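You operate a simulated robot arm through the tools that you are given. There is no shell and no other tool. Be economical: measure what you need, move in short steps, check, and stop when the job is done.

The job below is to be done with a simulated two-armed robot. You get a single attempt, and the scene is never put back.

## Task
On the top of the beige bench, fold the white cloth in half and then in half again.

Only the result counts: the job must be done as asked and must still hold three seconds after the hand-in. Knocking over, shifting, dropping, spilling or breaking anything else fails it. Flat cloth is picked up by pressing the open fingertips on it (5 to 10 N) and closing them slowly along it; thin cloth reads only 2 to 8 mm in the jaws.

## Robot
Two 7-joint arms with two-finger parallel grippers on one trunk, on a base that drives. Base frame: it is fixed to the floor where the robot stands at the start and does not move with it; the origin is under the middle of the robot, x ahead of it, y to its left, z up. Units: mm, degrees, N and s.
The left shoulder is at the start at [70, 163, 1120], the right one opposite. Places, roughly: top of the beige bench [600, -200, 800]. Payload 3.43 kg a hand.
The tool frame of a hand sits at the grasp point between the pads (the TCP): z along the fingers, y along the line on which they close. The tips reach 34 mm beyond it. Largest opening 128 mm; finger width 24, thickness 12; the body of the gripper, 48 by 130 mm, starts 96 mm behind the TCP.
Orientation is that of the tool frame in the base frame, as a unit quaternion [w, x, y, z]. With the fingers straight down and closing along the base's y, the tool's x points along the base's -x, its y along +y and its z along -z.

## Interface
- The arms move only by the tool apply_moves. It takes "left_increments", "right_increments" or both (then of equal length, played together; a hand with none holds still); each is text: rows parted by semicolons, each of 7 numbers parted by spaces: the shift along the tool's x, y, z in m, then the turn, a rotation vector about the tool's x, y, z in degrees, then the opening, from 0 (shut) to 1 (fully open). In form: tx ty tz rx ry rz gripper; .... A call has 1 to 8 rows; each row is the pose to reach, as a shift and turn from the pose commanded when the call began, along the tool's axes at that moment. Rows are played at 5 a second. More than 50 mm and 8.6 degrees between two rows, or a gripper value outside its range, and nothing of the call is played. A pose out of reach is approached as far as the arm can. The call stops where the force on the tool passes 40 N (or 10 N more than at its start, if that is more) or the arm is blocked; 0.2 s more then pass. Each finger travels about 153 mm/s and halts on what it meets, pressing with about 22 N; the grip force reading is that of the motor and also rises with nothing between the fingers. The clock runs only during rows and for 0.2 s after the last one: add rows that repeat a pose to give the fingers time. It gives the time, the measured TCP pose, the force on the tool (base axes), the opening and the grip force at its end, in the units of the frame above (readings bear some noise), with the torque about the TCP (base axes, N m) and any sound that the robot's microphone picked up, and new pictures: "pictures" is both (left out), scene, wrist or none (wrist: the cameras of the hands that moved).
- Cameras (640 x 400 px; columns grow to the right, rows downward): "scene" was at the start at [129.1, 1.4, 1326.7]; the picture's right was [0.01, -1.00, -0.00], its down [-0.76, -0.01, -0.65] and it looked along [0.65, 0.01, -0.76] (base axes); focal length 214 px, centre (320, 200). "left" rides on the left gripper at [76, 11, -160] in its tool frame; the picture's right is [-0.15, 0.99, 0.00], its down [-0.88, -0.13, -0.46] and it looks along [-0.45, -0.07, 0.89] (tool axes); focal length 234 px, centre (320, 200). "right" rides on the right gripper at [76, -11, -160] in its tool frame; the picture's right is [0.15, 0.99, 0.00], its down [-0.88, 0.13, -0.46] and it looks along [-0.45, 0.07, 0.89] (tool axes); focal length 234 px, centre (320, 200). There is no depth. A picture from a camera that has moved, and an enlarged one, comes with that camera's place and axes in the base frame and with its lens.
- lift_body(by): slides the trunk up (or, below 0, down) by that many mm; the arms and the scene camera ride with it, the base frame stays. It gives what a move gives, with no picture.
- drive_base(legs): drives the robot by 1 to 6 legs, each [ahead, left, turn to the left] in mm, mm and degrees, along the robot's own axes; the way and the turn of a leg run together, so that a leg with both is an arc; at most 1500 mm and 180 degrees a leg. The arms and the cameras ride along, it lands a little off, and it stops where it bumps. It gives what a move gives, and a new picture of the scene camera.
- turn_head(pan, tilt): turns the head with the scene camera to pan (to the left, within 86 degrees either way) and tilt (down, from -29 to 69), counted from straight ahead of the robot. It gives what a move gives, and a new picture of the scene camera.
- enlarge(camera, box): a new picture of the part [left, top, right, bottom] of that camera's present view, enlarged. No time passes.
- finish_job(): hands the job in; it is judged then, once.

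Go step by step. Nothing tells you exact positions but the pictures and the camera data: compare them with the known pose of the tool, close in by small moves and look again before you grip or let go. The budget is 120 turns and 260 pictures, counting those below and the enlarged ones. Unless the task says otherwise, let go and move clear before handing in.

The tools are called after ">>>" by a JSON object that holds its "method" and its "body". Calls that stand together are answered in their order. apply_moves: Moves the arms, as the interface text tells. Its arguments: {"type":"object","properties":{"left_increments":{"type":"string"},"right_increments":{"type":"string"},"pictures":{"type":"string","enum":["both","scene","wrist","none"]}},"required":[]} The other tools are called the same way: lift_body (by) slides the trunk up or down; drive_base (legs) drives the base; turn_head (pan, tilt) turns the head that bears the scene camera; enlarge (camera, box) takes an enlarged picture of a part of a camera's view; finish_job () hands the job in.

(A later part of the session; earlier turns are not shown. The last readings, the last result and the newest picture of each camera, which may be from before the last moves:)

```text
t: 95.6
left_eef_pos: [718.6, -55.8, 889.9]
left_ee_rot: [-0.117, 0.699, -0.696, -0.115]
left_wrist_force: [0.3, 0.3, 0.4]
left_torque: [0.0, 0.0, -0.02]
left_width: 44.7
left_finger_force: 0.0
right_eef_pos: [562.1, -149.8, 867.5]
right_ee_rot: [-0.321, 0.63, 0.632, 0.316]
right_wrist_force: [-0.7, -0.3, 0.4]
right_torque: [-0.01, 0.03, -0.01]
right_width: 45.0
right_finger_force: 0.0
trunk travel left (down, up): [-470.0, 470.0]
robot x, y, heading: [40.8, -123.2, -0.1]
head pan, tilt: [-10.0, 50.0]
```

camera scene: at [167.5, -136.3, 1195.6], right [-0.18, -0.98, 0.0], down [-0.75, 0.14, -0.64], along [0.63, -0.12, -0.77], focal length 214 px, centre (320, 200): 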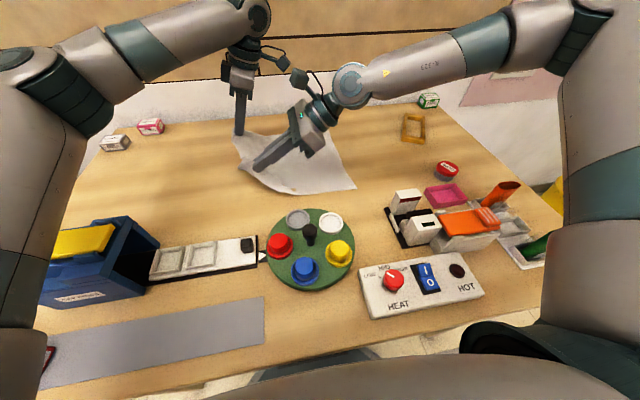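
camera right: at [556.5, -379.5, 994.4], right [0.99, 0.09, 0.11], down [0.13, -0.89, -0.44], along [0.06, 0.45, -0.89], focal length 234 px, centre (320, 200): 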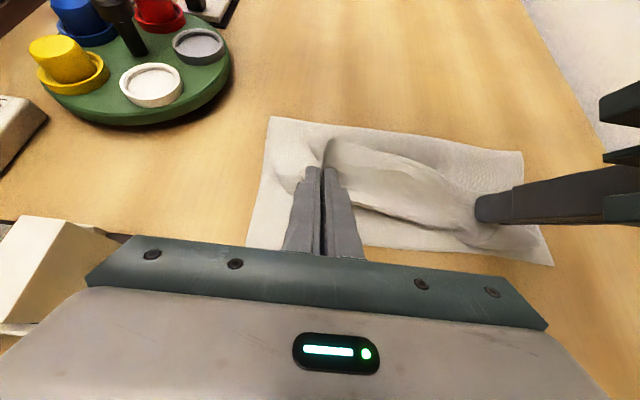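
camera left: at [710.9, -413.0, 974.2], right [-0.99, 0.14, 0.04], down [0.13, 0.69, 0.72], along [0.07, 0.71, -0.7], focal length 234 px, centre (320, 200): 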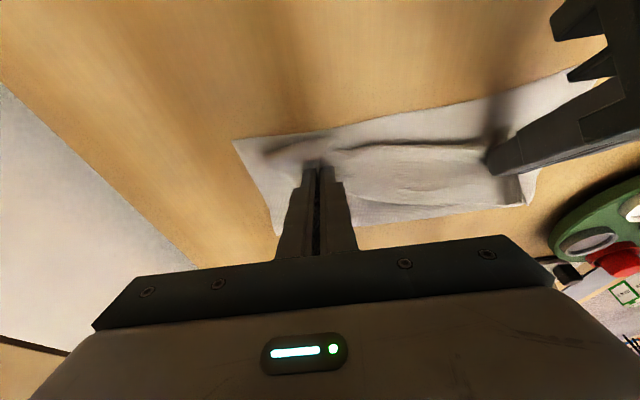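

>>> {"method": "apply_moves", "body": {"left_increments": "-0.02 0 -0.006 0 7 0 0.35; -0.04 0 -0.012 0 14 0 0.35; -0.07 0 -0.017 0 20 0 0.3; -0.07 0 -0.017 0 20 0 0.3; -0.07 0 -0.017 0 20 0 0.3; -0.07 0 -0.017 0 20 0 0.3; -0.07 0 -0.017 0 20 0 0.3", "right_increments": "-0.002 0 -0.03 0 -8 0 0.3; -0.004 0 -0.06 0 -16 0 0.3; -0.006 0 -0.09 0 -24 0 0.3; -0.008 0 -0.116 0 -32 0 0.3; -0.008 0 -0.116 0 -40 0 0.3; -0.008 0 -0.116 0 -48 0 0.3; -0.008 0 -0.116 0 -55 0 0.3", "pictures": "none"}}

>>> {"method": "apply_moves", "body": {"left_increments": "0 0 0 0 0 8.4 0.3; 0 0 0 0 0 16.8 0.3; 0 0 0 0 0 25 0.3; 0 0 0 0 0 33 0.3; 0 0 0 0 0 41 0.3; 0 0 0 0 0 49 0.3; 0 0 0 0 0 57 0.3; 0 0 0 0 0 65 0.3", "right_increments": "0 0 0 0 0 -8.4 0.3; 0 0 0 0 0 -16.8 0.3; 0 0 0 0 0 -25 0.3; 0 0 0 0 0 -33 0.3; 0 0 0 0 0 -41 0.3; 0 0 0 0 0 -49 0.3; 0 0 0 0 0 -57 0.3; 0 0 0 0 0 -65 0.3", "pictures": "none"}}

>>> {"method": "apply_moves", "body": {"left_increments": "0 0 0 0 0 8 0.3; 0 0 0 0 0 16 0.3; 0 0 0 0 0 25 0.3; 0 0 0 0 0 25 0.3", "right_increments": "0 0 0 0 0 -8 0.3; 0 0 0 0 0 -16 0.3; 0 0 0 0 0 -25 0.3; 0 0 0 0 0 -25 0.3", "pictures": "both"}}

```text
t: 97.2
left_eef_pos: [722.7, 3.2, 928.1]
left_ee_rot: [0.005, 0.707, -0.707, 0.009]
left_wrist_force: [0.7, -0.4, 1.4]
left_torque: [-0.01, 0.01, 0.01]
left_width: 38.3
left_finger_force: 0.2
right_eef_pos: [566.0, -248.5, 931.9]
right_ee_rot: [-0.014, 0.706, 0.708, 0.013]
right_wrist_force: [-0.9, 0.4, 1.3]
right_torque: [0.04, -0.02, -0.02]
right_width: 38.2
right_finger_force: 0.1
right hand out of reach, approached as far as the arm can: row 7
trunk travel left (down, up): [-470.0, 470.0]
robot x, y, heading: [41.6, -123.7, -0.2]
head pan, tilt: [-10.0, 50.0]
```

```text
t: 99.0
left_eef_pos: [721.2, 5.0, 928.3]
left_ee_rot: [0.0, -0.216, 0.976, -0.009]
left_wrist_force: [0.3, 0.5, 0.2]
left_torque: [-0.02, -0.01, -0.01]
left_width: 38.5
left_finger_force: 0.0
right_eef_pos: [565.7, -248.2, 930.2]
right_ee_rot: [-0.007, 0.212, 0.977, 0.018]
right_wrist_force: [-0.4, 0.2, 0.1]
right_torque: [0.0, -0.02, -0.02]
right_width: 38.4
right_finger_force: 0.0
trunk travel left (down, up): [-470.0, 470.0]
robot x, y, heading: [40.1, -123.9, -0.1]
head pan, tilt: [-10.0, 50.0]
```

```text
refused: row 3 steps farther than a row can; nothing moved
```

>>> {"method": "apply_moves", "body": {"left_increments": "0 0 0 0 0 8 0.3; 0 0 0 0 0 16 0.3; 0 0 0 0 0 24 0.3; 0 0 0 0 0 25 0.3", "right_increments": "0 0 0 0 0 -8 0.3; 0 0 0 0 0 -16 0.3; 0 0 0 0 0 -24 0.3; 0 0 0 0 0 -25 0.3", "pictures": "both"}}

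```text
t: 100.0
left_eef_pos: [721.7, 5.1, 928.1]
left_ee_rot: [0.001, 0.0, 1.0, -0.009]
left_wrist_force: [0.2, -0.1, -0.2]
left_torque: [-0.01, 0.0, 0.02]
left_width: 38.2
left_finger_force: 0.2
right_eef_pos: [565.2, -248.6, 931.4]
right_ee_rot: [-0.002, -0.004, 1.0, 0.017]
right_wrist_force: [0.4, 0.7, 0.2]
right_torque: [-0.01, -0.02, 0.03]
right_width: 38.1
right_finger_force: 0.0
trunk travel left (down, up): [-470.0, 470.0]
robot x, y, heading: [39.3, -124.3, -0.1]
head pan, tilt: [-10.0, 50.0]
camera scene: at [167.6, -137.7, 1195.5], right [-0.18, -0.98, 0.0], down [-0.75, 0.14, -0.64], along [0.63, -0.12, -0.77], focal length 214 px, centre (320, 200)
camera right: at [489.8, -265.4, 1091.7], right [-0.15, 0.99, 0.04], down [0.88, 0.12, 0.46], along [0.45, 0.1, -0.89], focal length 234 px, centre (320, 200)
camera left: at [645.4, 18.9, 1088.4], right [0.15, 0.99, -0.02], down [0.88, -0.12, 0.46], along [0.45, -0.08, -0.89], focal length 234 px, centre (320, 200)
```

scene: 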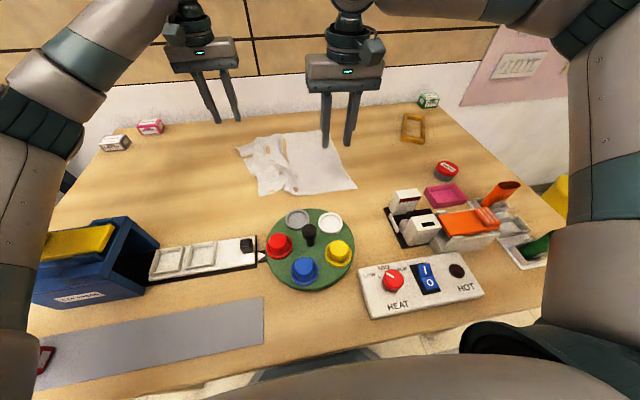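
right: 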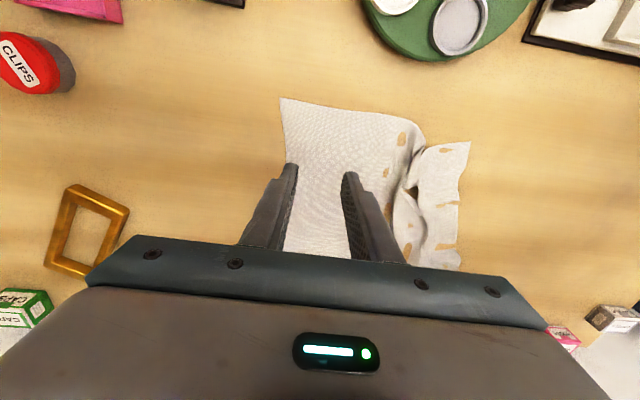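
left: 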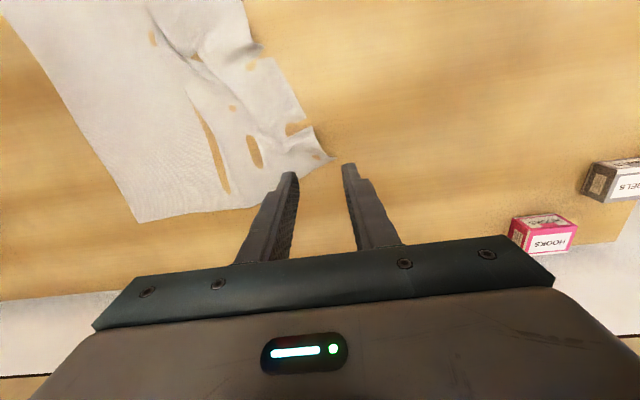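

I take a closer look at the cloth's left part.

>>> {"method": "enlarge", "body": {"camera": "scene", "box": [210, 110, 380, 210]}}

```text
3.76 times, centred on (295, 160) of scene
camera zoom: at [167.6, -137.7, 1195.5], right [-0.18, -0.98, 0.0], down [-0.75, 0.14, -0.64], along [0.63, -0.12, -0.77], focal length 807 px, centre (414, 351)
```

zoom: 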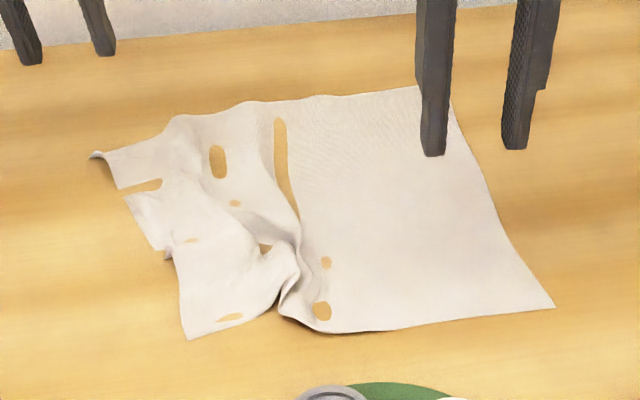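

The left side is crumpled: left edge from about (527, -56) to (734, 20). I drive left so both hands can come straight down on it with a shallow pinch across the edge.

>>> {"method": "drive_base", "body": {"legs": [[0, 195, 0]]}}

>>> {"method": "apply_moves", "body": {"left_increments": "0 -0.045 0 -0.5 0 -6 0.25; 0 -0.09 0 -1 0 -12 0.25; 0.001 -0.135 0.015 -1 0 -18 0.25; 0.002 -0.17 0.03 -1 0 -20 0.25; 0.003 -0.2 0.05 -1 0 -20 0.25; 0.003 -0.2 0.07 -1 0 -20 0.25; 0.003 -0.2 0.07 -1 0 -20 0.25", "right_increments": "0.003 0 0 1 0 -6 0.25; 0.006 0 0 2 0 -12 0.25; 0.01 -0.003 0.02 2 0 -18 0.25; 0.013 -0.005 0.04 2 0 -20 0.25; 0.013 -0.005 0.06 2 0 -20 0.25; 0.013 -0.005 0.07 2 0 -20 0.25; 0.013 -0.005 0.07 2 0 -20 0.25", "pictures": "wrist"}}

```text
t: 101.5
left_eef_pos: [723.2, 198.8, 928.7]
left_ee_rot: [0.002, 0.0, 1.0, -0.011]
left_wrist_force: [0.0, 0.4, -0.9]
left_torque: [-0.01, 0.0, -0.01]
left_width: 38.5
left_finger_force: 0.1
right_eef_pos: [565.6, -55.4, 932.4]
right_ee_rot: [-0.002, -0.002, 1.0, 0.018]
right_wrist_force: [0.2, -0.6, 0.7]
right_torque: [0.0, -0.03, 0.05]
right_width: 38.6
right_finger_force: 0.2
trunk travel left (down, up): [-470.0, 470.0]
robot x, y, heading: [42.7, 68.8, -0.5]
head pan, tilt: [-10.0, 50.0]
camera scene: at [168.7, 57.5, 1195.6], right [-0.18, -0.98, 0.0], down [-0.75, 0.14, -0.64], along [0.63, -0.12, -0.77], focal length 214 px, centre (320, 200)
```

scene: 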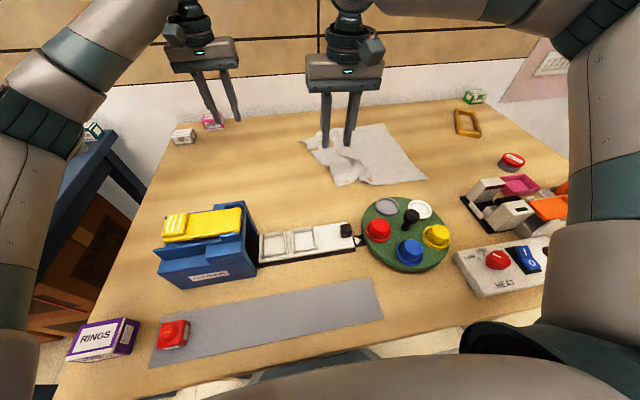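

```text
t: 103.2
left_eef_pos: [720.8, -2.9, 863.6]
left_ee_rot: [0.0, -0.174, 0.985, -0.001]
left_wrist_force: [0.6, -0.3, -0.5]
left_torque: [-0.03, 0.0, -0.02]
left_width: 31.9
left_finger_force: 0.0
right_eef_pos: [551.9, -58.2, 862.2]
right_ee_rot: [0.002, -0.175, 0.985, 0.002]
right_wrist_force: [0.3, 0.0, 0.5]
right_torque: [0.0, -0.02, -0.01]
right_width: 32.0
right_finger_force: 0.0
right hand out of reach, approached as far as the arm can: row 2
trunk travel left (down, up): [-470.0, 470.0]
robot x, y, heading: [41.8, 70.2, -0.4]
head pan, tilt: [-10.0, 50.0]
camera right: at [484.2, -94.5, 1021.9], right [-0.48, 0.88, 0.0], down [0.78, 0.42, 0.46], along [0.4, 0.22, -0.89], focal length 234 px, centre (320, 200)
camera left: at [645.0, -18.0, 1023.9], right [-0.2, 0.98, 0.0], down [0.87, 0.18, 0.46], along [0.45, 0.09, -0.89], focal length 234 px, centre (320, 200)
```

right: 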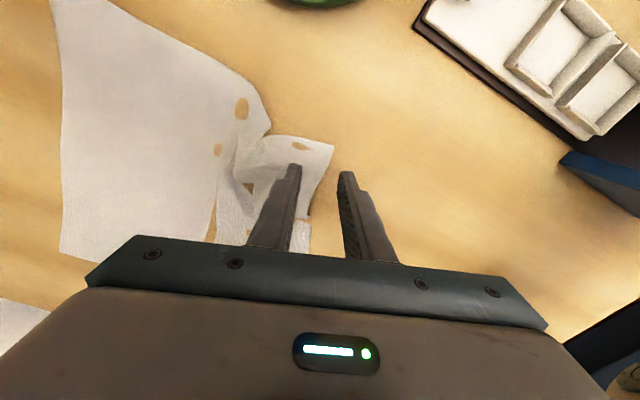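
left: 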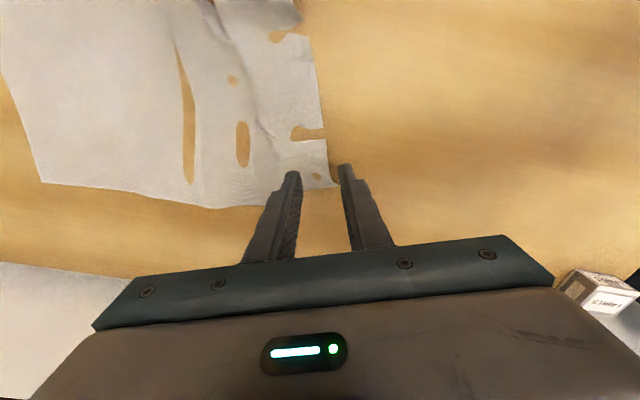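

Corners are visible: far-left at (739, 19), near-left at (529, -55). I shift both hands about 20 mm inside the edge with a narrow opening and go down to just above the cloth.

>>> {"method": "apply_moves", "body": {"left_increments": "-0.0008 -0.0067 0.008 0 0 0 0.16; -0.0008 -0.0067 0.016 0 0 0 0.16; -0.0008 -0.0067 0.024 0 0 0 0.16; -0.0008 -0.0067 0.0255 0 0 0 0.16; -0.0008 -0.0067 0.027 0 0 0 0.16; -0.0008 -0.0067 0.027 0 0 0 0.16", "right_increments": "0.003 -0.007 0.008 0 0 7 0.16; 0.0055 -0.015 0.016 0 0 14 0.16; 0.0055 -0.015 0.021 0 0 20 0.16; 0.0055 -0.015 0.024 0 0 20 0.16; 0.0055 -0.015 0.026 0 0 20 0.16; 0.0055 -0.015 0.026 0 0 20 0.16", "pictures": "wrist"}}

```text
t: 104.5
left_eef_pos: [726.7, -6.2, 846.2]
left_ee_rot: [0.007, -0.175, 0.985, -0.003]
left_wrist_force: [-0.5, 0.0, -0.2]
left_torque: [0.0, -0.02, 0.02]
left_width: 20.3
left_finger_force: 0.0
right_eef_pos: [552.6, -71.6, 838.5]
right_ee_rot: [0.001, -0.002, 1.0, 0.001]
right_wrist_force: [-0.5, 0.5, 0.2]
right_torque: [0.06, 0.0, -0.01]
right_width: 20.6
right_finger_force: 0.1
trunk travel left (down, up): [-470.0, 470.0]
robot x, y, heading: [41.0, 70.3, -0.7]
head pan, tilt: [-10.0, 50.0]
camera right: at [476.5, -83.0, 997.8], right [-0.15, 0.99, 0.0], down [0.88, 0.13, 0.46], along [0.45, 0.07, -0.89], focal length 234 px, centre (320, 200)
camera left: at [648.8, -21.6, 1005.1], right [-0.2, 0.98, -0.01], down [0.86, 0.18, 0.47], along [0.46, 0.09, -0.88], focal length 234 px, centre (320, 200)
```

right: 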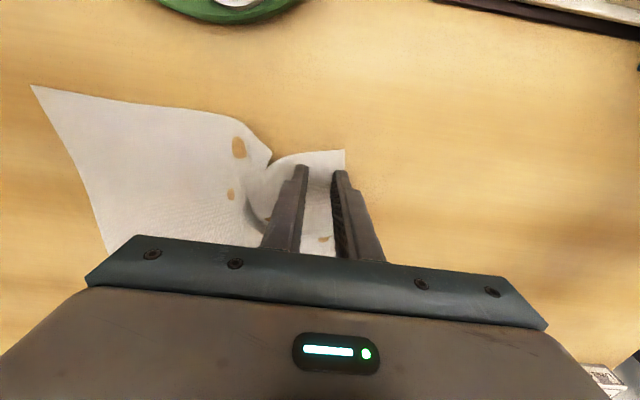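
left: 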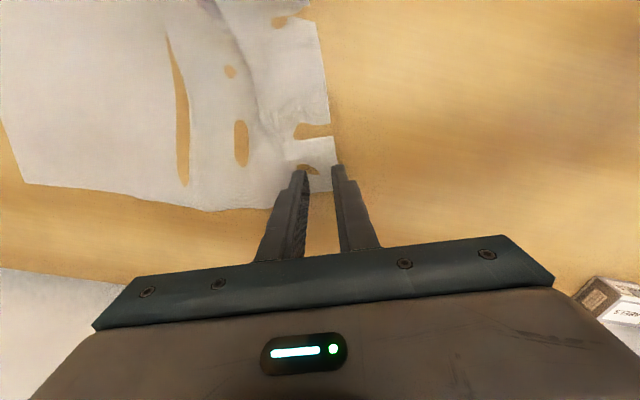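

>>> {"method": "apply_moves", "body": {"left_increments": "0.004 -0.008 0.002 0 0 0 0.16; 0.004 -0.008 0.005 0 0 0 0.16; 0.004 -0.008 0.008 0 0 0 0.16; 0.004 -0.008 0.0095 0 0 0 0.16; 0.004 -0.008 0.0095 0 0 0 0.16", "right_increments": "0 -0.004 0 0 0 0 0.16; 0 -0.004 0.001 0 0 0 0.16; 0 -0.004 0.002 0 0 0 0.16; 0 -0.004 0.003 0 0 0 0.16; 0 -0.004 0.0034 0 0 0 0.16", "pictures": "none"}}

```text
t: 106.0
left_eef_pos: [733.7, -5.2, 851.9]
left_ee_rot: [0.022, -0.181, 0.983, -0.005]
left_wrist_force: [-0.3, -1.3, 0.0]
left_torque: [0.04, -0.01, 0.0]
left_width: 20.4
left_finger_force: 0.1
right_eef_pos: [553.5, -71.4, 836.1]
right_ee_rot: [0.005, -0.002, 1.0, 0.001]
right_wrist_force: [0.9, 3.2, 20.6]
right_torque: [-0.11, 0.14, 0.01]
right_width: 18.7
right_finger_force: 0.1
trunk travel left (down, up): [-470.0, 470.0]
robot x, y, heading: [42.4, 71.7, -0.3]
head pan, tilt: [-10.0, 50.0]
stopped in row 5 (left hand): the arm was blocked; the commanded pose is now the measured one
```

The left arm is blocked by something other than the fingers. I look at the scene.

>>> {"method": "turn_head", "body": {"pan": -5, "tilt": 35}}

>>> {"method": "turn_head", "body": {"pan": 35, "tilt": 50}}

```text
t: 106.7
left_eef_pos: [732.8, -7.0, 851.7]
left_ee_rot: [0.02, -0.18, 0.984, -0.006]
left_wrist_force: [0.5, -0.7, -0.5]
left_torque: [0.01, 0.0, 0.01]
left_width: 20.2
left_finger_force: 0.0
right_eef_pos: [552.0, -72.4, 835.6]
right_ee_rot: [0.003, -0.002, 1.0, 0.0]
right_wrist_force: [5.6, 2.3, 25.1]
right_torque: [0.07, -0.02, -0.01]
right_width: 19.8
right_finger_force: 0.1
trunk travel left (down, up): [-470.0, 470.0]
robot x, y, heading: [45.0, 73.2, -0.3]
head pan, tilt: [-5.0, 35.0]
camera scene: at [179.2, 67.7, 1217.8], right [-0.09, -1.0, 0.0], down [-0.57, 0.05, -0.82], along [0.82, -0.08, -0.57], focal length 214 px, centre (320, 200)
```

scene: 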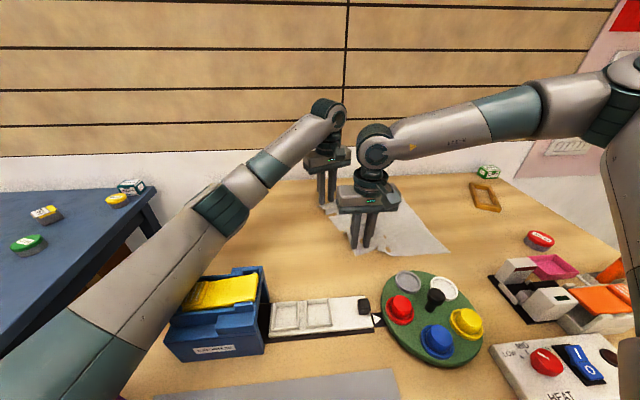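

```text
t: 107.8
left_eef_pos: [731.4, -6.8, 852.0]
left_ee_rot: [0.02, -0.179, 0.984, -0.006]
left_wrist_force: [-0.1, 0.3, 0.4]
left_torque: [0.01, 0.03, 0.01]
left_width: 20.5
left_finger_force: 0.1
right_eef_pos: [552.3, -71.8, 835.6]
right_ee_rot: [0.003, -0.002, 1.0, 0.0]
right_wrist_force: [7.1, 3.7, 32.9]
right_torque: [0.17, -0.05, -0.07]
right_width: 19.9
right_finger_force: 0.0
trunk travel left (down, up): [-470.0, 470.0]
robot x, y, heading: [43.3, 71.6, -0.2]
head pan, tilt: [35.0, 50.0]
camera scene: at [154.7, 119.6, 1196.0], right [0.57, -0.82, 0.0], down [-0.63, -0.44, -0.64], along [0.53, 0.36, -0.77], focal length 214 px, centre (320, 200)
```

scene: 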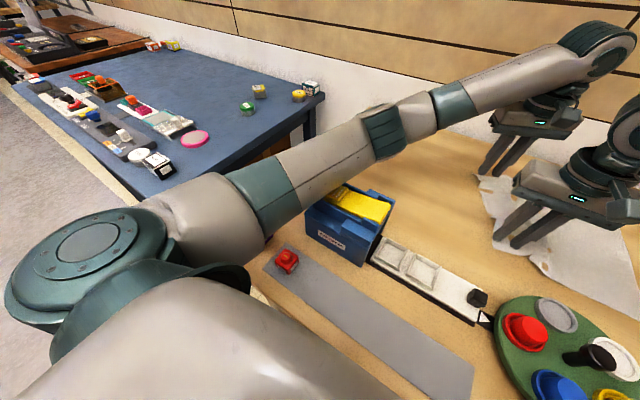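

The left gripper's camera is pressing against the right wrist. I lift both at once and yaw them apart: left to +45 and right to -45 degrees, which also suits pinching the corners diagonally.

>>> {"method": "apply_moves", "body": {"left_increments": "0 0 -0.02 0 0 0 0.2; 0 0 -0.05 0 0 8 0.2; 0 0 -0.05 0 0 16 0.2; 0 0 -0.05 0 0 24 0.2; 0 0 -0.05 0 0 32 0.2; 0 0 -0.05 0 0 40 0.2; 0 0 -0.05 0 0 48 0.2; 0 0 -0.05 0 0 56 0.2", "right_increments": "0 0 -0.02 0 0 0 0.2; 0 0 -0.05 0 0 -7 0.2; 0 0 -0.05 0 0 -14 0.2; 0 0 -0.05 0 0 -21 0.2; 0 0 -0.05 0 0 -28 0.2; 0 0 -0.05 0 0 -35 0.2; 0 0 -0.05 0 0 -40 0.2; 0 0 -0.05 0 0 -45 0.2", "pictures": "wrist"}}

>>> {"method": "turn_head", "body": {"pan": -10, "tilt": 50}}

```text
t: 109.6
left_eef_pos: [729.1, -11.5, 894.9]
left_ee_rot: [0.016, 0.305, 0.952, 0.004]
left_wrist_force: [0.0, -0.3, -0.3]
left_torque: [0.0, -0.02, 0.01]
left_width: 25.5
left_finger_force: 0.0
right_eef_pos: [553.4, -76.6, 882.3]
right_ee_rot: [0.001, -0.385, 0.923, 0.001]
right_wrist_force: [-0.4, 0.5, 0.3]
right_torque: [0.0, 0.0, -0.02]
right_width: 25.5
right_finger_force: 0.0
trunk travel left (down, up): [-470.0, 470.0]
robot x, y, heading: [41.1, 69.6, -0.4]
head pan, tilt: [35.0, 50.0]
camera right: at [507.8, -137.9, 1042.6], right [-0.81, 0.59, 0.0], down [0.53, 0.72, 0.46], along [0.27, 0.37, -0.89], focal length 234 px, centre (320, 200)
camera left: at [669.3, 42.2, 1052.6], right [0.69, 0.72, 0.02], down [0.63, -0.62, 0.48], along [0.36, -0.32, -0.88], focal length 234 px, centre (320, 200)
```

right: 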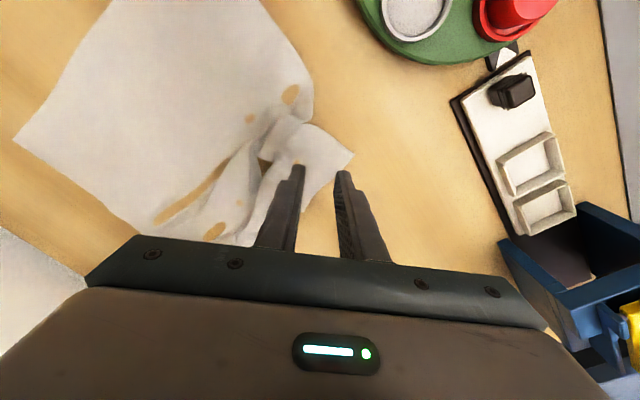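
left: 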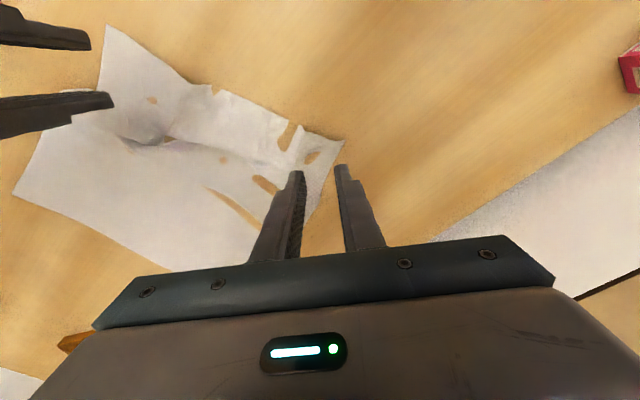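

```text
t: 110.7
left_eef_pos: [728.8, -10.6, 894.7]
left_ee_rot: [0.015, 0.303, 0.953, 0.004]
left_wrist_force: [0.1, 0.0, 0.5]
left_torque: [0.0, 0.02, 0.02]
left_width: 25.7
left_finger_force: 0.1
right_eef_pos: [553.2, -75.4, 883.4]
right_ee_rot: [0.002, -0.385, 0.923, 0.001]
right_wrist_force: [0.7, -0.2, 0.1]
right_torque: [0.01, 0.0, -0.02]
right_width: 25.5
right_finger_force: 0.0
trunk travel left (down, up): [-470.0, 470.0]
robot x, y, heading: [41.5, 72.3, -0.4]
head pan, tilt: [-10.0, 50.0]
camera scene: at [169.3, 57.3, 1195.6], right [-0.18, -0.98, 0.0], down [-0.75, 0.14, -0.64], along [0.63, -0.12, -0.77], focal length 214 px, centre (320, 200)
```

scene: 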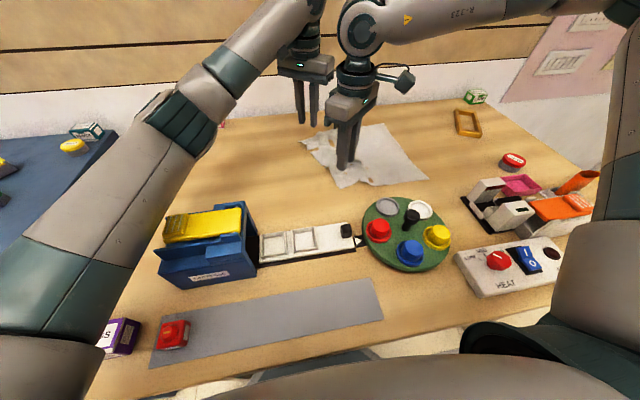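

Both corners show: far-left (736, 20), near-left (521, -63). I set each hand about 22 mm in along the diagonal and lower to just above the cloth.

>>> {"method": "apply_moves", "body": {"left_increments": "0.006 0.003 0.01 1 0 0 0.18; 0.012 0.0067 0.03 1 0 0 0.18; 0.0121 0.0067 0.045 1 0 0 0.18; 0.0121 0.0067 0.055 1 0 0 0.18; 0.0121 0.0067 0.057 1 0 0 0.18; 0.0121 0.0067 0.057 1 0 0 0.18", "right_increments": "0.006 0.005 0.01 0 0 0 0.18; 0.0133 0.0099 0.02 0 0 0 0.18; 0.0133 0.0099 0.035 0 0 0 0.18; 0.0133 0.0099 0.043 0 0 0 0.18; 0.0133 0.0099 0.045 0 0 0 0.18; 0.0133 0.0099 0.045 0 0 0 0.18", "pictures": "wrist"}}

```text
t: 112.1
left_eef_pos: [730.0, 4.3, 854.5]
left_ee_rot: [0.024, 0.303, 0.953, 0.0]
left_wrist_force: [-0.5, 0.4, -0.9]
left_torque: [0.0, 0.01, -0.02]
left_width: 23.1
left_finger_force: 0.1
right_eef_pos: [538.3, -78.1, 840.8]
right_ee_rot: [0.001, -0.385, 0.923, 0.001]
right_wrist_force: [0.1, 0.6, 0.0]
right_torque: [-0.05, 0.0, 0.0]
right_width: 23.2
right_finger_force: 0.1
trunk travel left (down, up): [-470.0, 470.0]
robot x, y, heading: [40.9, 73.6, -0.2]
head pan, tilt: [-10.0, 50.0]
camera right: at [491.4, -138.9, 1000.2], right [-0.81, 0.59, 0.0], down [0.53, 0.72, 0.46], along [0.27, 0.37, -0.89], focal length 234 px, centre (320, 200)
camera left: at [667.5, 59.5, 1010.4], right [0.69, 0.72, 0.02], down [0.62, -0.61, 0.49], along [0.37, -0.33, -0.87], focal length 234 px, centre (320, 200)
```

right: 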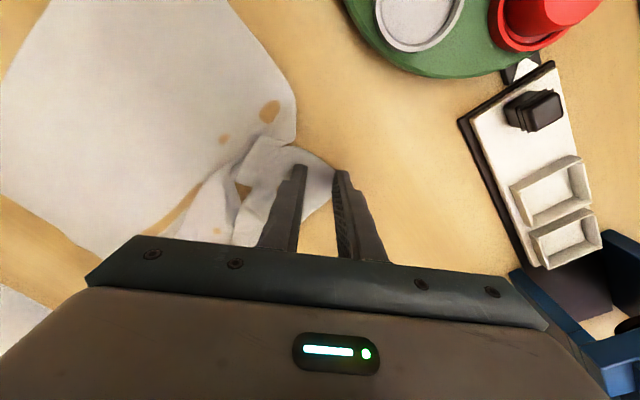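
left: 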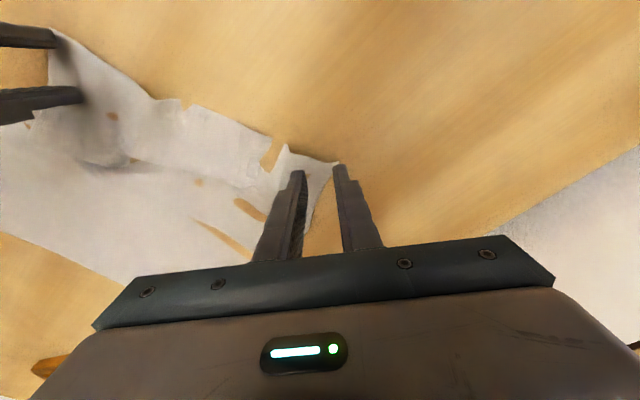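

The left hand again stops at about 850: its low elbow may be resting on the blue rack. I lift at once, raise the trunk 90 mm and drive 40 mm left to keep the right arm in range.

>>> {"method": "apply_moves", "body": {"left_increments": "0 0 -0.025 0 0 0 0.18; 0 0 -0.05 0 0 0 0.18", "right_increments": "0 0 -0.015 0 0 0 0.18; 0 0 -0.03 0 0 0 0.18", "pictures": "none"}}

>>> {"method": "lift_body", "body": {"by": 90}}

>>> {"method": "drive_base", "body": {"legs": [[0, 40, 0]]}}

>>> {"method": "turn_head", "body": {"pan": 25, "tilt": 55}}

```text
t: 112.7
left_eef_pos: [721.8, 0.3, 885.7]
left_ee_rot: [0.012, 0.305, 0.952, -0.003]
left_wrist_force: [-0.3, 0.8, 0.1]
left_torque: [0.0, 0.01, -0.03]
left_width: 23.0
left_finger_force: 0.0
right_eef_pos: [533.2, -81.2, 867.4]
right_ee_rot: [0.001, -0.383, 0.924, 0.001]
right_wrist_force: [-0.4, -0.5, 0.6]
right_torque: [0.0, -0.03, 0.01]
right_width: 22.9
right_finger_force: 0.0
trunk travel left (down, up): [-470.0, 470.0]
robot x, y, heading: [41.5, 71.7, -0.5]
head pan, tilt: [-10.0, 50.0]
```

```text
t: 114.0
left_eef_pos: [725.8, 1.5, 977.3]
left_ee_rot: [0.013, 0.303, 0.953, -0.003]
left_wrist_force: [-0.4, 0.1, 0.4]
left_torque: [-0.01, 0.05, 0.02]
left_width: 23.1
left_finger_force: 0.1
right_eef_pos: [536.6, -81.0, 957.8]
right_ee_rot: [0.001, -0.385, 0.923, 0.002]
right_wrist_force: [0.7, -0.2, -0.2]
right_torque: [0.0, 0.02, 0.01]
right_width: 22.8
right_finger_force: 0.0
trunk travel left (down, up): [-560.0, 380.0]
robot x, y, heading: [40.3, 70.5, -0.2]
head pan, tilt: [-10.0, 50.0]
```

```text
t: 115.0
left_eef_pos: [723.0, 40.6, 978.8]
left_ee_rot: [0.013, 0.304, 0.953, -0.004]
left_wrist_force: [-0.1, -0.1, 0.0]
left_torque: [-0.01, -0.01, 0.0]
left_width: 22.8
left_finger_force: 0.0
right_eef_pos: [533.9, -42.8, 959.4]
right_ee_rot: [0.001, -0.384, 0.923, 0.001]
right_wrist_force: [-0.2, -0.1, -0.3]
right_torque: [0.02, 0.0, -0.01]
right_width: 23.0
right_finger_force: 0.0
trunk travel left (down, up): [-560.0, 380.0]
robot x, y, heading: [43.2, 108.0, -0.5]
head pan, tilt: [-10.0, 50.0]
stopped in leg 1: the robot was blocked; the commanded pose is now the measured one
camera scene: at [167.7, 94.5, 1285.6], right [-0.18, -0.98, 0.0], down [-0.75, 0.14, -0.64], along [0.63, -0.12, -0.77], focal length 214 px, centre (320, 200)
```

scene: 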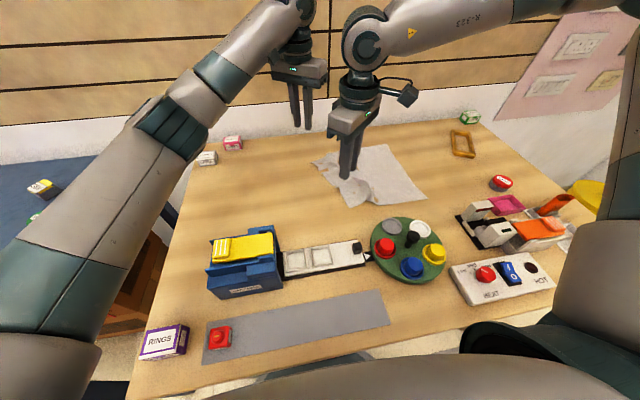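

```text
t: 116.0
left_eef_pos: [725.2, 38.3, 978.6]
left_ee_rot: [0.013, 0.305, 0.952, -0.005]
left_wrist_force: [0.6, 0.0, -0.9]
left_torque: [0.0, -0.04, 0.01]
left_width: 23.0
left_finger_force: 0.1
right_eef_pos: [534.0, -42.9, 957.6]
right_ee_rot: [0.002, -0.384, 0.923, 0.0]
right_wrist_force: [0.2, 0.3, -0.7]
right_torque: [0.0, 0.02, 0.02]
right_width: 23.0
right_finger_force: 0.1
trunk travel left (down, up): [-560.0, 380.0]
robot x, y, heading: [44.5, 107.8, -0.6]
head pan, tilt: [25.0, 55.0]
camera scene: at [158.0, 137.4, 1279.1], right [0.41, -0.91, 0.0], down [-0.75, -0.34, -0.57], along [0.52, 0.24, -0.82], focal length 214 px, centre (320, 200)
```

scene: 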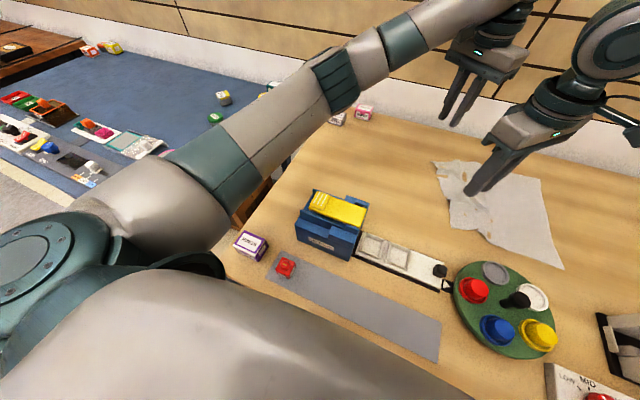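

The drive stopped at y = 108 (something low on the left), but the rack and other things are where they were. I bring both hands down over the corners again with the higher trunk.

>>> {"method": "apply_moves", "body": {"left_increments": "-0.005 -0.008 0.03 0 0 0 0.18; -0.01 -0.016 0.06 0 0 0 0.18; -0.015 -0.024 0.09 0 0 0 0.18; -0.0193 -0.0305 0.115 0 0 0 0.18; -0.0193 -0.0305 0.13 0 0 0 0.18; -0.0193 -0.0305 0.134 0 0 0 0.18; -0.0193 -0.0305 0.134 0 0 0 0.18", "right_increments": "0.006 -0.007 0.025 0 0 0 0.18; 0.012 -0.014 0.05 0 0 0 0.18; 0.018 -0.021 0.075 0 0 0 0.18; 0.023 -0.0265 0.095 0 0 0 0.18; 0.023 -0.0265 0.11 0 0 0 0.18; 0.023 -0.0265 0.114 0 0 0 0.18; 0.023 -0.0265 0.114 0 0 0 0.18", "pictures": "wrist"}}

```text
t: 117.6
left_eef_pos: [725.8, -0.3, 845.4]
left_ee_rot: [0.012, 0.305, 0.952, -0.004]
left_wrist_force: [-0.1, -0.1, 0.5]
left_torque: [0.02, 0.03, 0.0]
left_width: 23.0
left_finger_force: 0.0
right_eef_pos: [537.5, -77.5, 845.0]
right_ee_rot: [0.001, -0.383, 0.924, 0.001]
right_wrist_force: [-0.8, 0.3, 0.4]
right_torque: [0.01, -0.02, -0.02]
right_width: 22.9
right_finger_force: 0.0
trunk travel left (down, up): [-560.0, 380.0]
robot x, y, heading: [43.2, 107.7, -0.6]
head pan, tilt: [25.0, 55.0]
camera right: at [491.1, -139.7, 1004.0], right [-0.8, 0.59, 0.0], down [0.53, 0.71, 0.46], along [0.27, 0.37, -0.89], focal length 234 px, centre (320, 200)
camera left: at [666.5, 53.6, 1003.5], right [0.69, 0.72, 0.0], down [0.63, -0.61, 0.48], along [0.35, -0.33, -0.88], focal length 234 px, centre (320, 200)
```

right: 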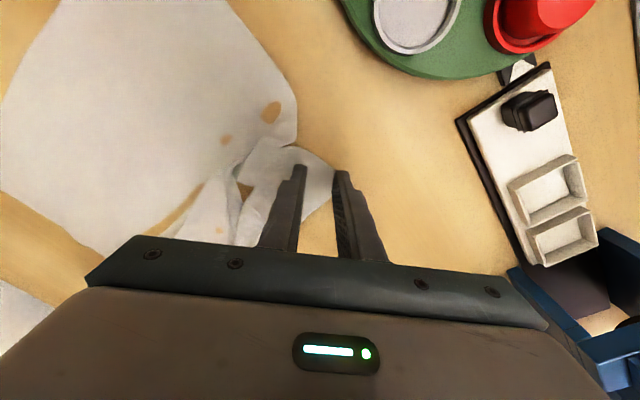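
left: 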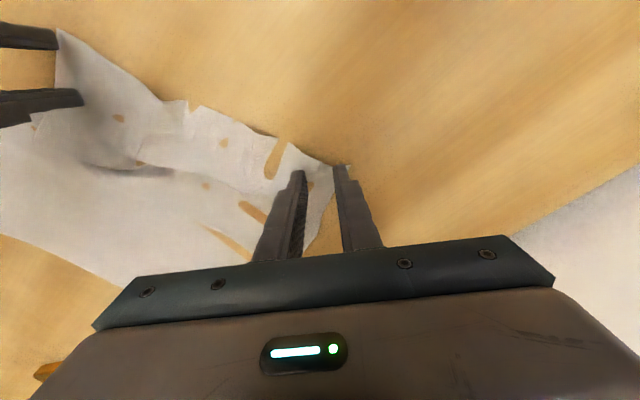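

>>> {"method": "apply_moves", "body": {"left_increments": "0 -0.007 0.003 0 0 0 0.18; 0 -0.007 0.006 0 0 0 0.18; 0 -0.007 0.0085 0 0 0 0.18; 0 -0.007 0.01 0 0 0 0.18; 0 -0.007 0.0103 0 0 0 0.18; 0 -0.007 0.0103 0 0 0 0.18", "right_increments": "0 -0.008 0.003 0 0 0 0.18; 0 -0.008 0.006 0 0 0 0.18; 0 -0.008 0.0085 0 0 0 0.18; 0 -0.008 0.0098 0 0 0 0.18; 0 -0.008 0.0101 0 0 0 0.18; 0 -0.008 0.0101 0 0 0 0.18", "pictures": "none"}}

```text
t: 119.0
left_eef_pos: [718.9, -4.8, 835.8]
left_ee_rot: [0.014, 0.305, 0.952, -0.005]
left_wrist_force: [0.4, -0.9, 4.9]
left_torque: [0.03, 0.0, -0.02]
left_width: 22.8
left_finger_force: 0.1
right_eef_pos: [542.0, -84.5, 835.1]
right_ee_rot: [0.003, -0.384, 0.923, 0.001]
right_wrist_force: [1.3, -1.0, 12.6]
right_torque: [-0.04, 0.03, -0.02]
right_width: 23.2
right_finger_force: 0.0
trunk travel left (down, up): [-560.0, 380.0]
robot x, y, heading: [37.8, 106.7, -0.9]
head pan, tilt: [25.0, 55.0]
```

Contact is good (5 N and 13 N). I trim both to about 8 N and close slowly.

>>> {"method": "apply_moves", "body": {"left_increments": "0 0 0.0003 0 0 0 0.165; 0 0 0.0003 0 0 0 0.145; 0 0 0.0003 0 0 0 0.125; 0 0 0.0003 0 0 0 0.1; 0 0 0.0003 0 0 0 0.075; 0 0 0.0003 0 0 0 0.05; 0 0 0.0003 0 0 0 0.02; 0 0 0.0003 0 0 0 0", "right_increments": "0 0 -0.0004 0 0 0 0.165; 0 0 -0.0004 0 0 0 0.145; 0 0 -0.0004 0 0 0 0.125; 0 0 -0.0004 0 0 0 0.1; 0 0 -0.0004 0 0 0 0.075; 0 0 -0.0004 0 0 0 0.05; 0 0 -0.0004 0 0 0 0.02; 0 0 -0.0004 0 0 0 0", "pictures": "wrist"}}

```text
t: 120.8
left_eef_pos: [719.6, -6.6, 835.0]
left_ee_rot: [0.014, 0.305, 0.952, -0.003]
left_wrist_force: [-1.1, -1.3, 17.5]
left_torque: [0.07, 0.15, -0.02]
left_width: 0.0
left_finger_force: 22.2
right_eef_pos: [540.8, -84.4, 834.6]
right_ee_rot: [0.003, -0.383, 0.924, 0.0]
right_wrist_force: [0.4, 0.3, 2.9]
right_torque: [-0.01, 0.03, 0.02]
right_width: 0.0
right_finger_force: 22.4
trunk travel left (down, up): [-560.0, 380.0]
robot x, y, heading: [42.6, 108.1, -0.7]
head pan, tilt: [25.0, 55.0]
camera right: at [495.3, -145.0, 995.3], right [-0.8, 0.59, 0.0], down [0.53, 0.71, 0.46], along [0.27, 0.37, -0.89], focal length 234 px, centre (320, 200)
camera left: at [660.5, 48.7, 993.7], right [0.69, 0.72, 0.01], down [0.63, -0.61, 0.48], along [0.35, -0.33, -0.88], focal length 234 px, centre (320, 200)
```

right: 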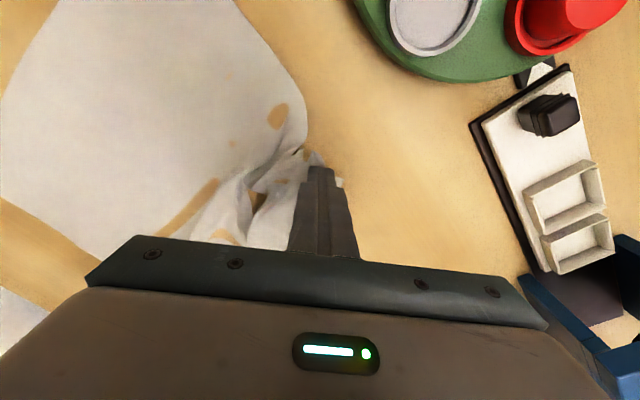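
left: 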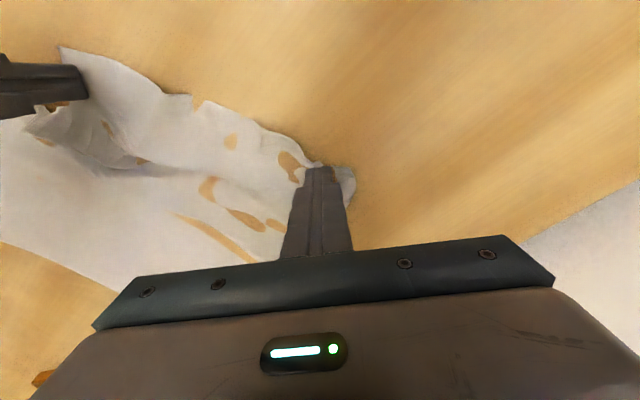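

Too narrow: nothing was caught. The earlier successes used a 45–50 mm opening well inside the cloth, so I reopen wide, move 12 mm further in and press again.

>>> {"method": "apply_moves", "body": {"left_increments": "0 0 -0.012 0 0 0 0; 0 -0.012 -0.012 0 0 0 0.2; 0 -0.012 -0.012 0 0 0 0.38; 0 -0.012 -0.006 0 0 0 0.38; 0 -0.012 -0.002 0 0 0 0.38; 0 -0.012 -0.0008 0 0 0 0.38; 0 -0.012 -0.0008 0 0 0 0.38", "right_increments": "0 0 -0.012 0 0 0 0; 0 -0.012 -0.012 0 0 0 0.2; 0 -0.012 -0.012 0 0 0 0.38; 0 -0.012 -0.006 0 0 0 0.38; 0 -0.012 -0.002 0 0 0 0.38; 0 -0.012 0.0002 0 0 0 0.38; 0 -0.012 0.0002 0 0 0 0.38", "pictures": "wrist"}}

```text
t: 122.4
left_eef_pos: [714.8, -15.1, 835.3]
left_ee_rot: [0.013, 0.305, 0.952, -0.004]
left_wrist_force: [0.7, -0.7, 2.7]
left_torque: [0.02, -0.06, 0.0]
left_width: 48.7
left_finger_force: 0.0
right_eef_pos: [551.9, -91.8, 835.9]
right_ee_rot: [0.003, -0.383, 0.924, 0.001]
right_wrist_force: [0.5, -0.3, 10.3]
right_torque: [-0.07, 0.05, 0.0]
right_width: 47.7
right_finger_force: 0.2
trunk travel left (down, up): [-560.0, 380.0]
robot x, y, heading: [41.0, 108.3, -0.4]
head pan, tilt: [25.0, 55.0]
camera right: at [504.7, -153.6, 995.1], right [-0.8, 0.59, 0.0], down [0.53, 0.71, 0.46], along [0.27, 0.37, -0.89], focal length 234 px, centre (320, 200)
camera left: at [655.3, 39.6, 993.9], right [0.69, 0.72, 0.0], down [0.63, -0.61, 0.48], along [0.35, -0.33, -0.88], focal length 234 px, centre (320, 200)
```

right: 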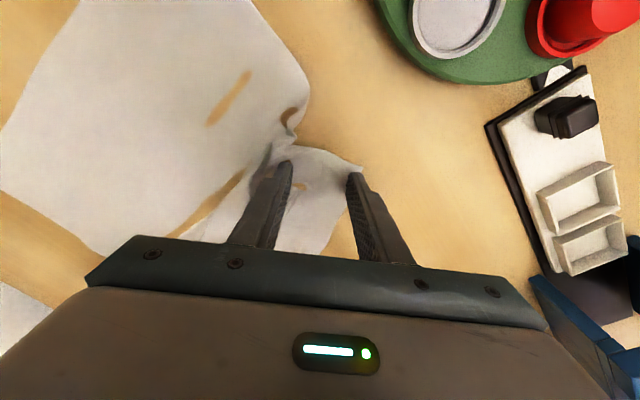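
left: 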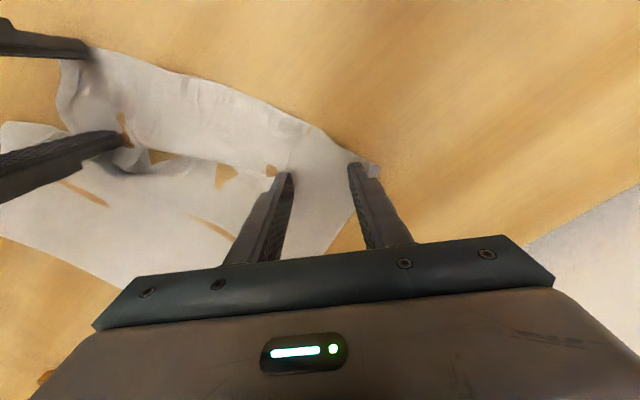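

Both fingers of each hand are on the cloth now. I close slowly in two stages.

>>> {"method": "apply_moves", "body": {"left_increments": "0 0 0.0006 0 0 0 0.36; 0 0 0.0006 0 0 0 0.335; 0 0 0.0006 0 0 0 0.31; 0 0 0.0006 0 0 0 0.285; 0 0 0.0006 0 0 0 0.26; 0 0 0.0006 0 0 0 0.235; 0 0 0.0006 0 0 0 0.21; 0 0 0.0006 0 0 0 0.185", "right_increments": "0 0 0 0 0 0 0.36; 0 0 0 0 0 0 0.335; 0 0 0 0 0 0 0.31; 0 0 0 0 0 0 0.285; 0 0 0 0 0 0 0.26; 0 0 0 0 0 0 0.235; 0 0 0 0 0 0 0.21; 0 0 0 0 0 0 0.185", "pictures": "none"}}

>>> {"method": "apply_moves", "body": {"left_increments": "0 0 0 0 0 0 0.16; 0 0 0 0 0 0 0.135; 0 0 0 0 0 0 0.11; 0 0 0 0 0 0 0.085; 0 0 0 0 0 0 0.06; 0 0 0 0 0 0 0.03; 0 0 0 0 0 0 0; 0 0 0 0 0 0 0", "right_increments": "0 0 0 0 0 0 0.16; 0 0 0 0 0 0 0.135; 0 0 0 0 0 0 0.11; 0 0 0 0 0 0 0.085; 0 0 0 0 0 0 0.06; 0 0 0 0 0 0 0.03; 0 0 0 0 0 0 0; 0 0 0 0 0 0 0", "pictures": "wrist"}}

```text
t: 124.2
left_eef_pos: [713.1, -16.2, 835.9]
left_ee_rot: [0.013, 0.305, 0.952, -0.004]
left_wrist_force: [-1.2, -1.1, 14.5]
left_torque: [0.15, 0.09, 0.02]
left_width: 22.5
left_finger_force: 0.0
right_eef_pos: [549.4, -92.6, 834.6]
right_ee_rot: [0.002, -0.383, 0.924, 0.0]
right_wrist_force: [0.4, 0.8, 7.0]
right_torque: [-0.01, 0.0, 0.0]
right_width: 23.3
right_finger_force: 0.0
trunk travel left (down, up): [-560.0, 380.0]
robot x, y, heading: [38.7, 106.1, -0.6]
head pan, tilt: [25.0, 55.0]
```

```text
t: 126.0
left_eef_pos: [713.2, -15.5, 836.6]
left_ee_rot: [0.014, 0.305, 0.952, -0.004]
left_wrist_force: [0.6, 0.3, 17.3]
left_torque: [0.13, 0.09, -0.07]
left_width: 1.9
left_finger_force: 22.0
right_eef_pos: [551.2, -92.5, 834.9]
right_ee_rot: [0.002, -0.382, 0.924, 0.0]
right_wrist_force: [0.5, -0.3, 4.3]
right_torque: [0.0, 0.01, -0.03]
right_width: 2.2
right_finger_force: 22.6
trunk travel left (down, up): [-560.0, 380.0]
robot x, y, heading: [39.5, 109.2, -0.6]
head pan, tilt: [25.0, 55.0]
camera right: at [503.8, -153.7, 995.2], right [-0.8, 0.59, 0.0], down [0.53, 0.71, 0.46], along [0.27, 0.37, -0.89], focal length 234 px, centre (320, 200)
camera left: at [654.0, 40.0, 993.7], right [0.69, 0.72, 0.01], down [0.63, -0.61, 0.48], along [0.35, -0.33, -0.88], focal length 234 px, centre (320, 200)
```

right: 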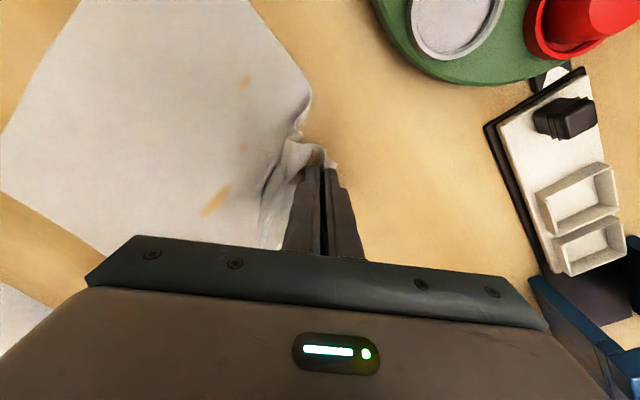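
left: 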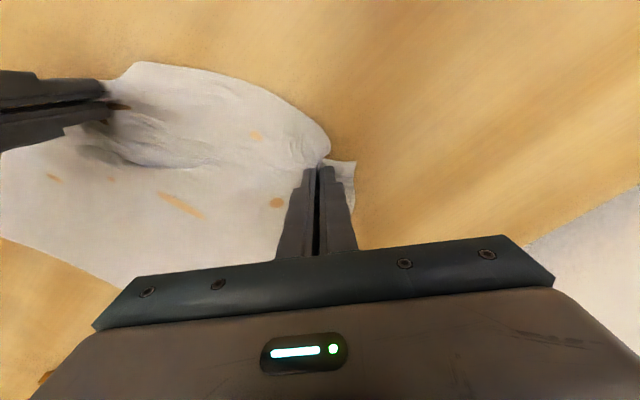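

Both corners are gripped (1.9 and 2.2 mm). I lift them, spreading the hands apart along x to smooth the edge.

>>> {"method": "apply_moves", "body": {"left_increments": "0 0 -0.015 0 0 0 0; -0.005 0.0025 -0.035 0 0 0 0; -0.01 0.005 -0.055 0 0 0 0; -0.016 0.008 -0.075 0 0 0 0; -0.022 0.011 -0.09 0 0 0 0; -0.029 0.0145 -0.1 0 0 0 0; -0.029 0.0145 -0.1 0 0 0 0", "right_increments": "0 0 -0.015 0 0 0 0; -0.002 0.01 -0.035 0 0 0 0; -0.004 0.02 -0.055 0 0 0 0; -0.006 0.03 -0.075 0 0 0 0; -0.007 0.04 -0.09 0 0 0 0; -0.008 0.0488 -0.1 0 0 0 0; -0.008 0.0488 -0.1 0 0 0 0", "pictures": "none"}}

>>> {"method": "turn_head", "body": {"pan": -10, "tilt": 50}}

```text
t: 127.6
left_eef_pos: [744.5, -19.0, 935.7]
left_ee_rot: [0.013, 0.303, 0.953, -0.003]
left_wrist_force: [0.9, 0.5, -0.4]
left_torque: [-0.01, -0.02, 0.0]
left_width: 0.2
left_finger_force: 22.1
right_eef_pos: [521.9, -54.1, 933.1]
right_ee_rot: [0.0, -0.383, 0.924, 0.002]
right_wrist_force: [-0.2, -1.1, 0.1]
right_torque: [0.02, 0.0, 0.0]
right_width: 2.3
right_finger_force: 22.1
trunk travel left (down, up): [-560.0, 380.0]
robot x, y, heading: [43.1, 108.7, -0.2]
head pan, tilt: [25.0, 55.0]
```

```text
t: 128.6
left_eef_pos: [745.6, -20.2, 935.7]
left_ee_rot: [0.013, 0.305, 0.952, -0.005]
left_wrist_force: [-0.3, 0.7, 0.6]
left_torque: [0.0, 0.05, 0.01]
left_width: 0.0
left_finger_force: 21.5
right_eef_pos: [520.9, -53.4, 934.5]
right_ee_rot: [0.001, -0.384, 0.923, 0.001]
right_wrist_force: [-0.1, 0.0, 0.1]
right_torque: [-0.03, 0.0, -0.03]
right_width: 2.2
right_finger_force: 22.1
trunk travel left (down, up): [-560.0, 380.0]
robot x, y, heading: [40.8, 108.9, -0.7]
head pan, tilt: [-10.0, 50.0]
camera scene: at [168.1, 93.6, 1285.5], right [-0.18, -0.98, 0.0], down [-0.75, 0.14, -0.64], along [0.63, -0.12, -0.77], focal length 214 px, centre (320, 200)
```

scene: 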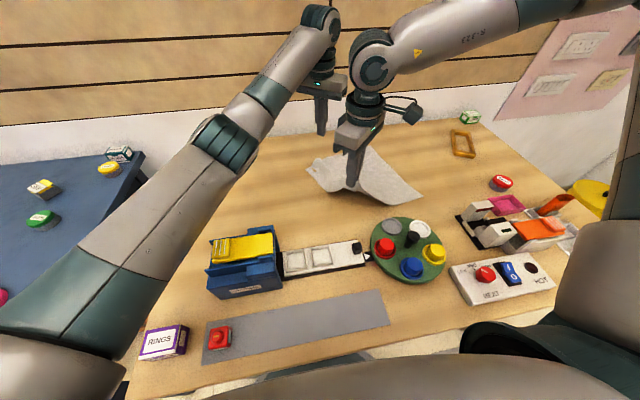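

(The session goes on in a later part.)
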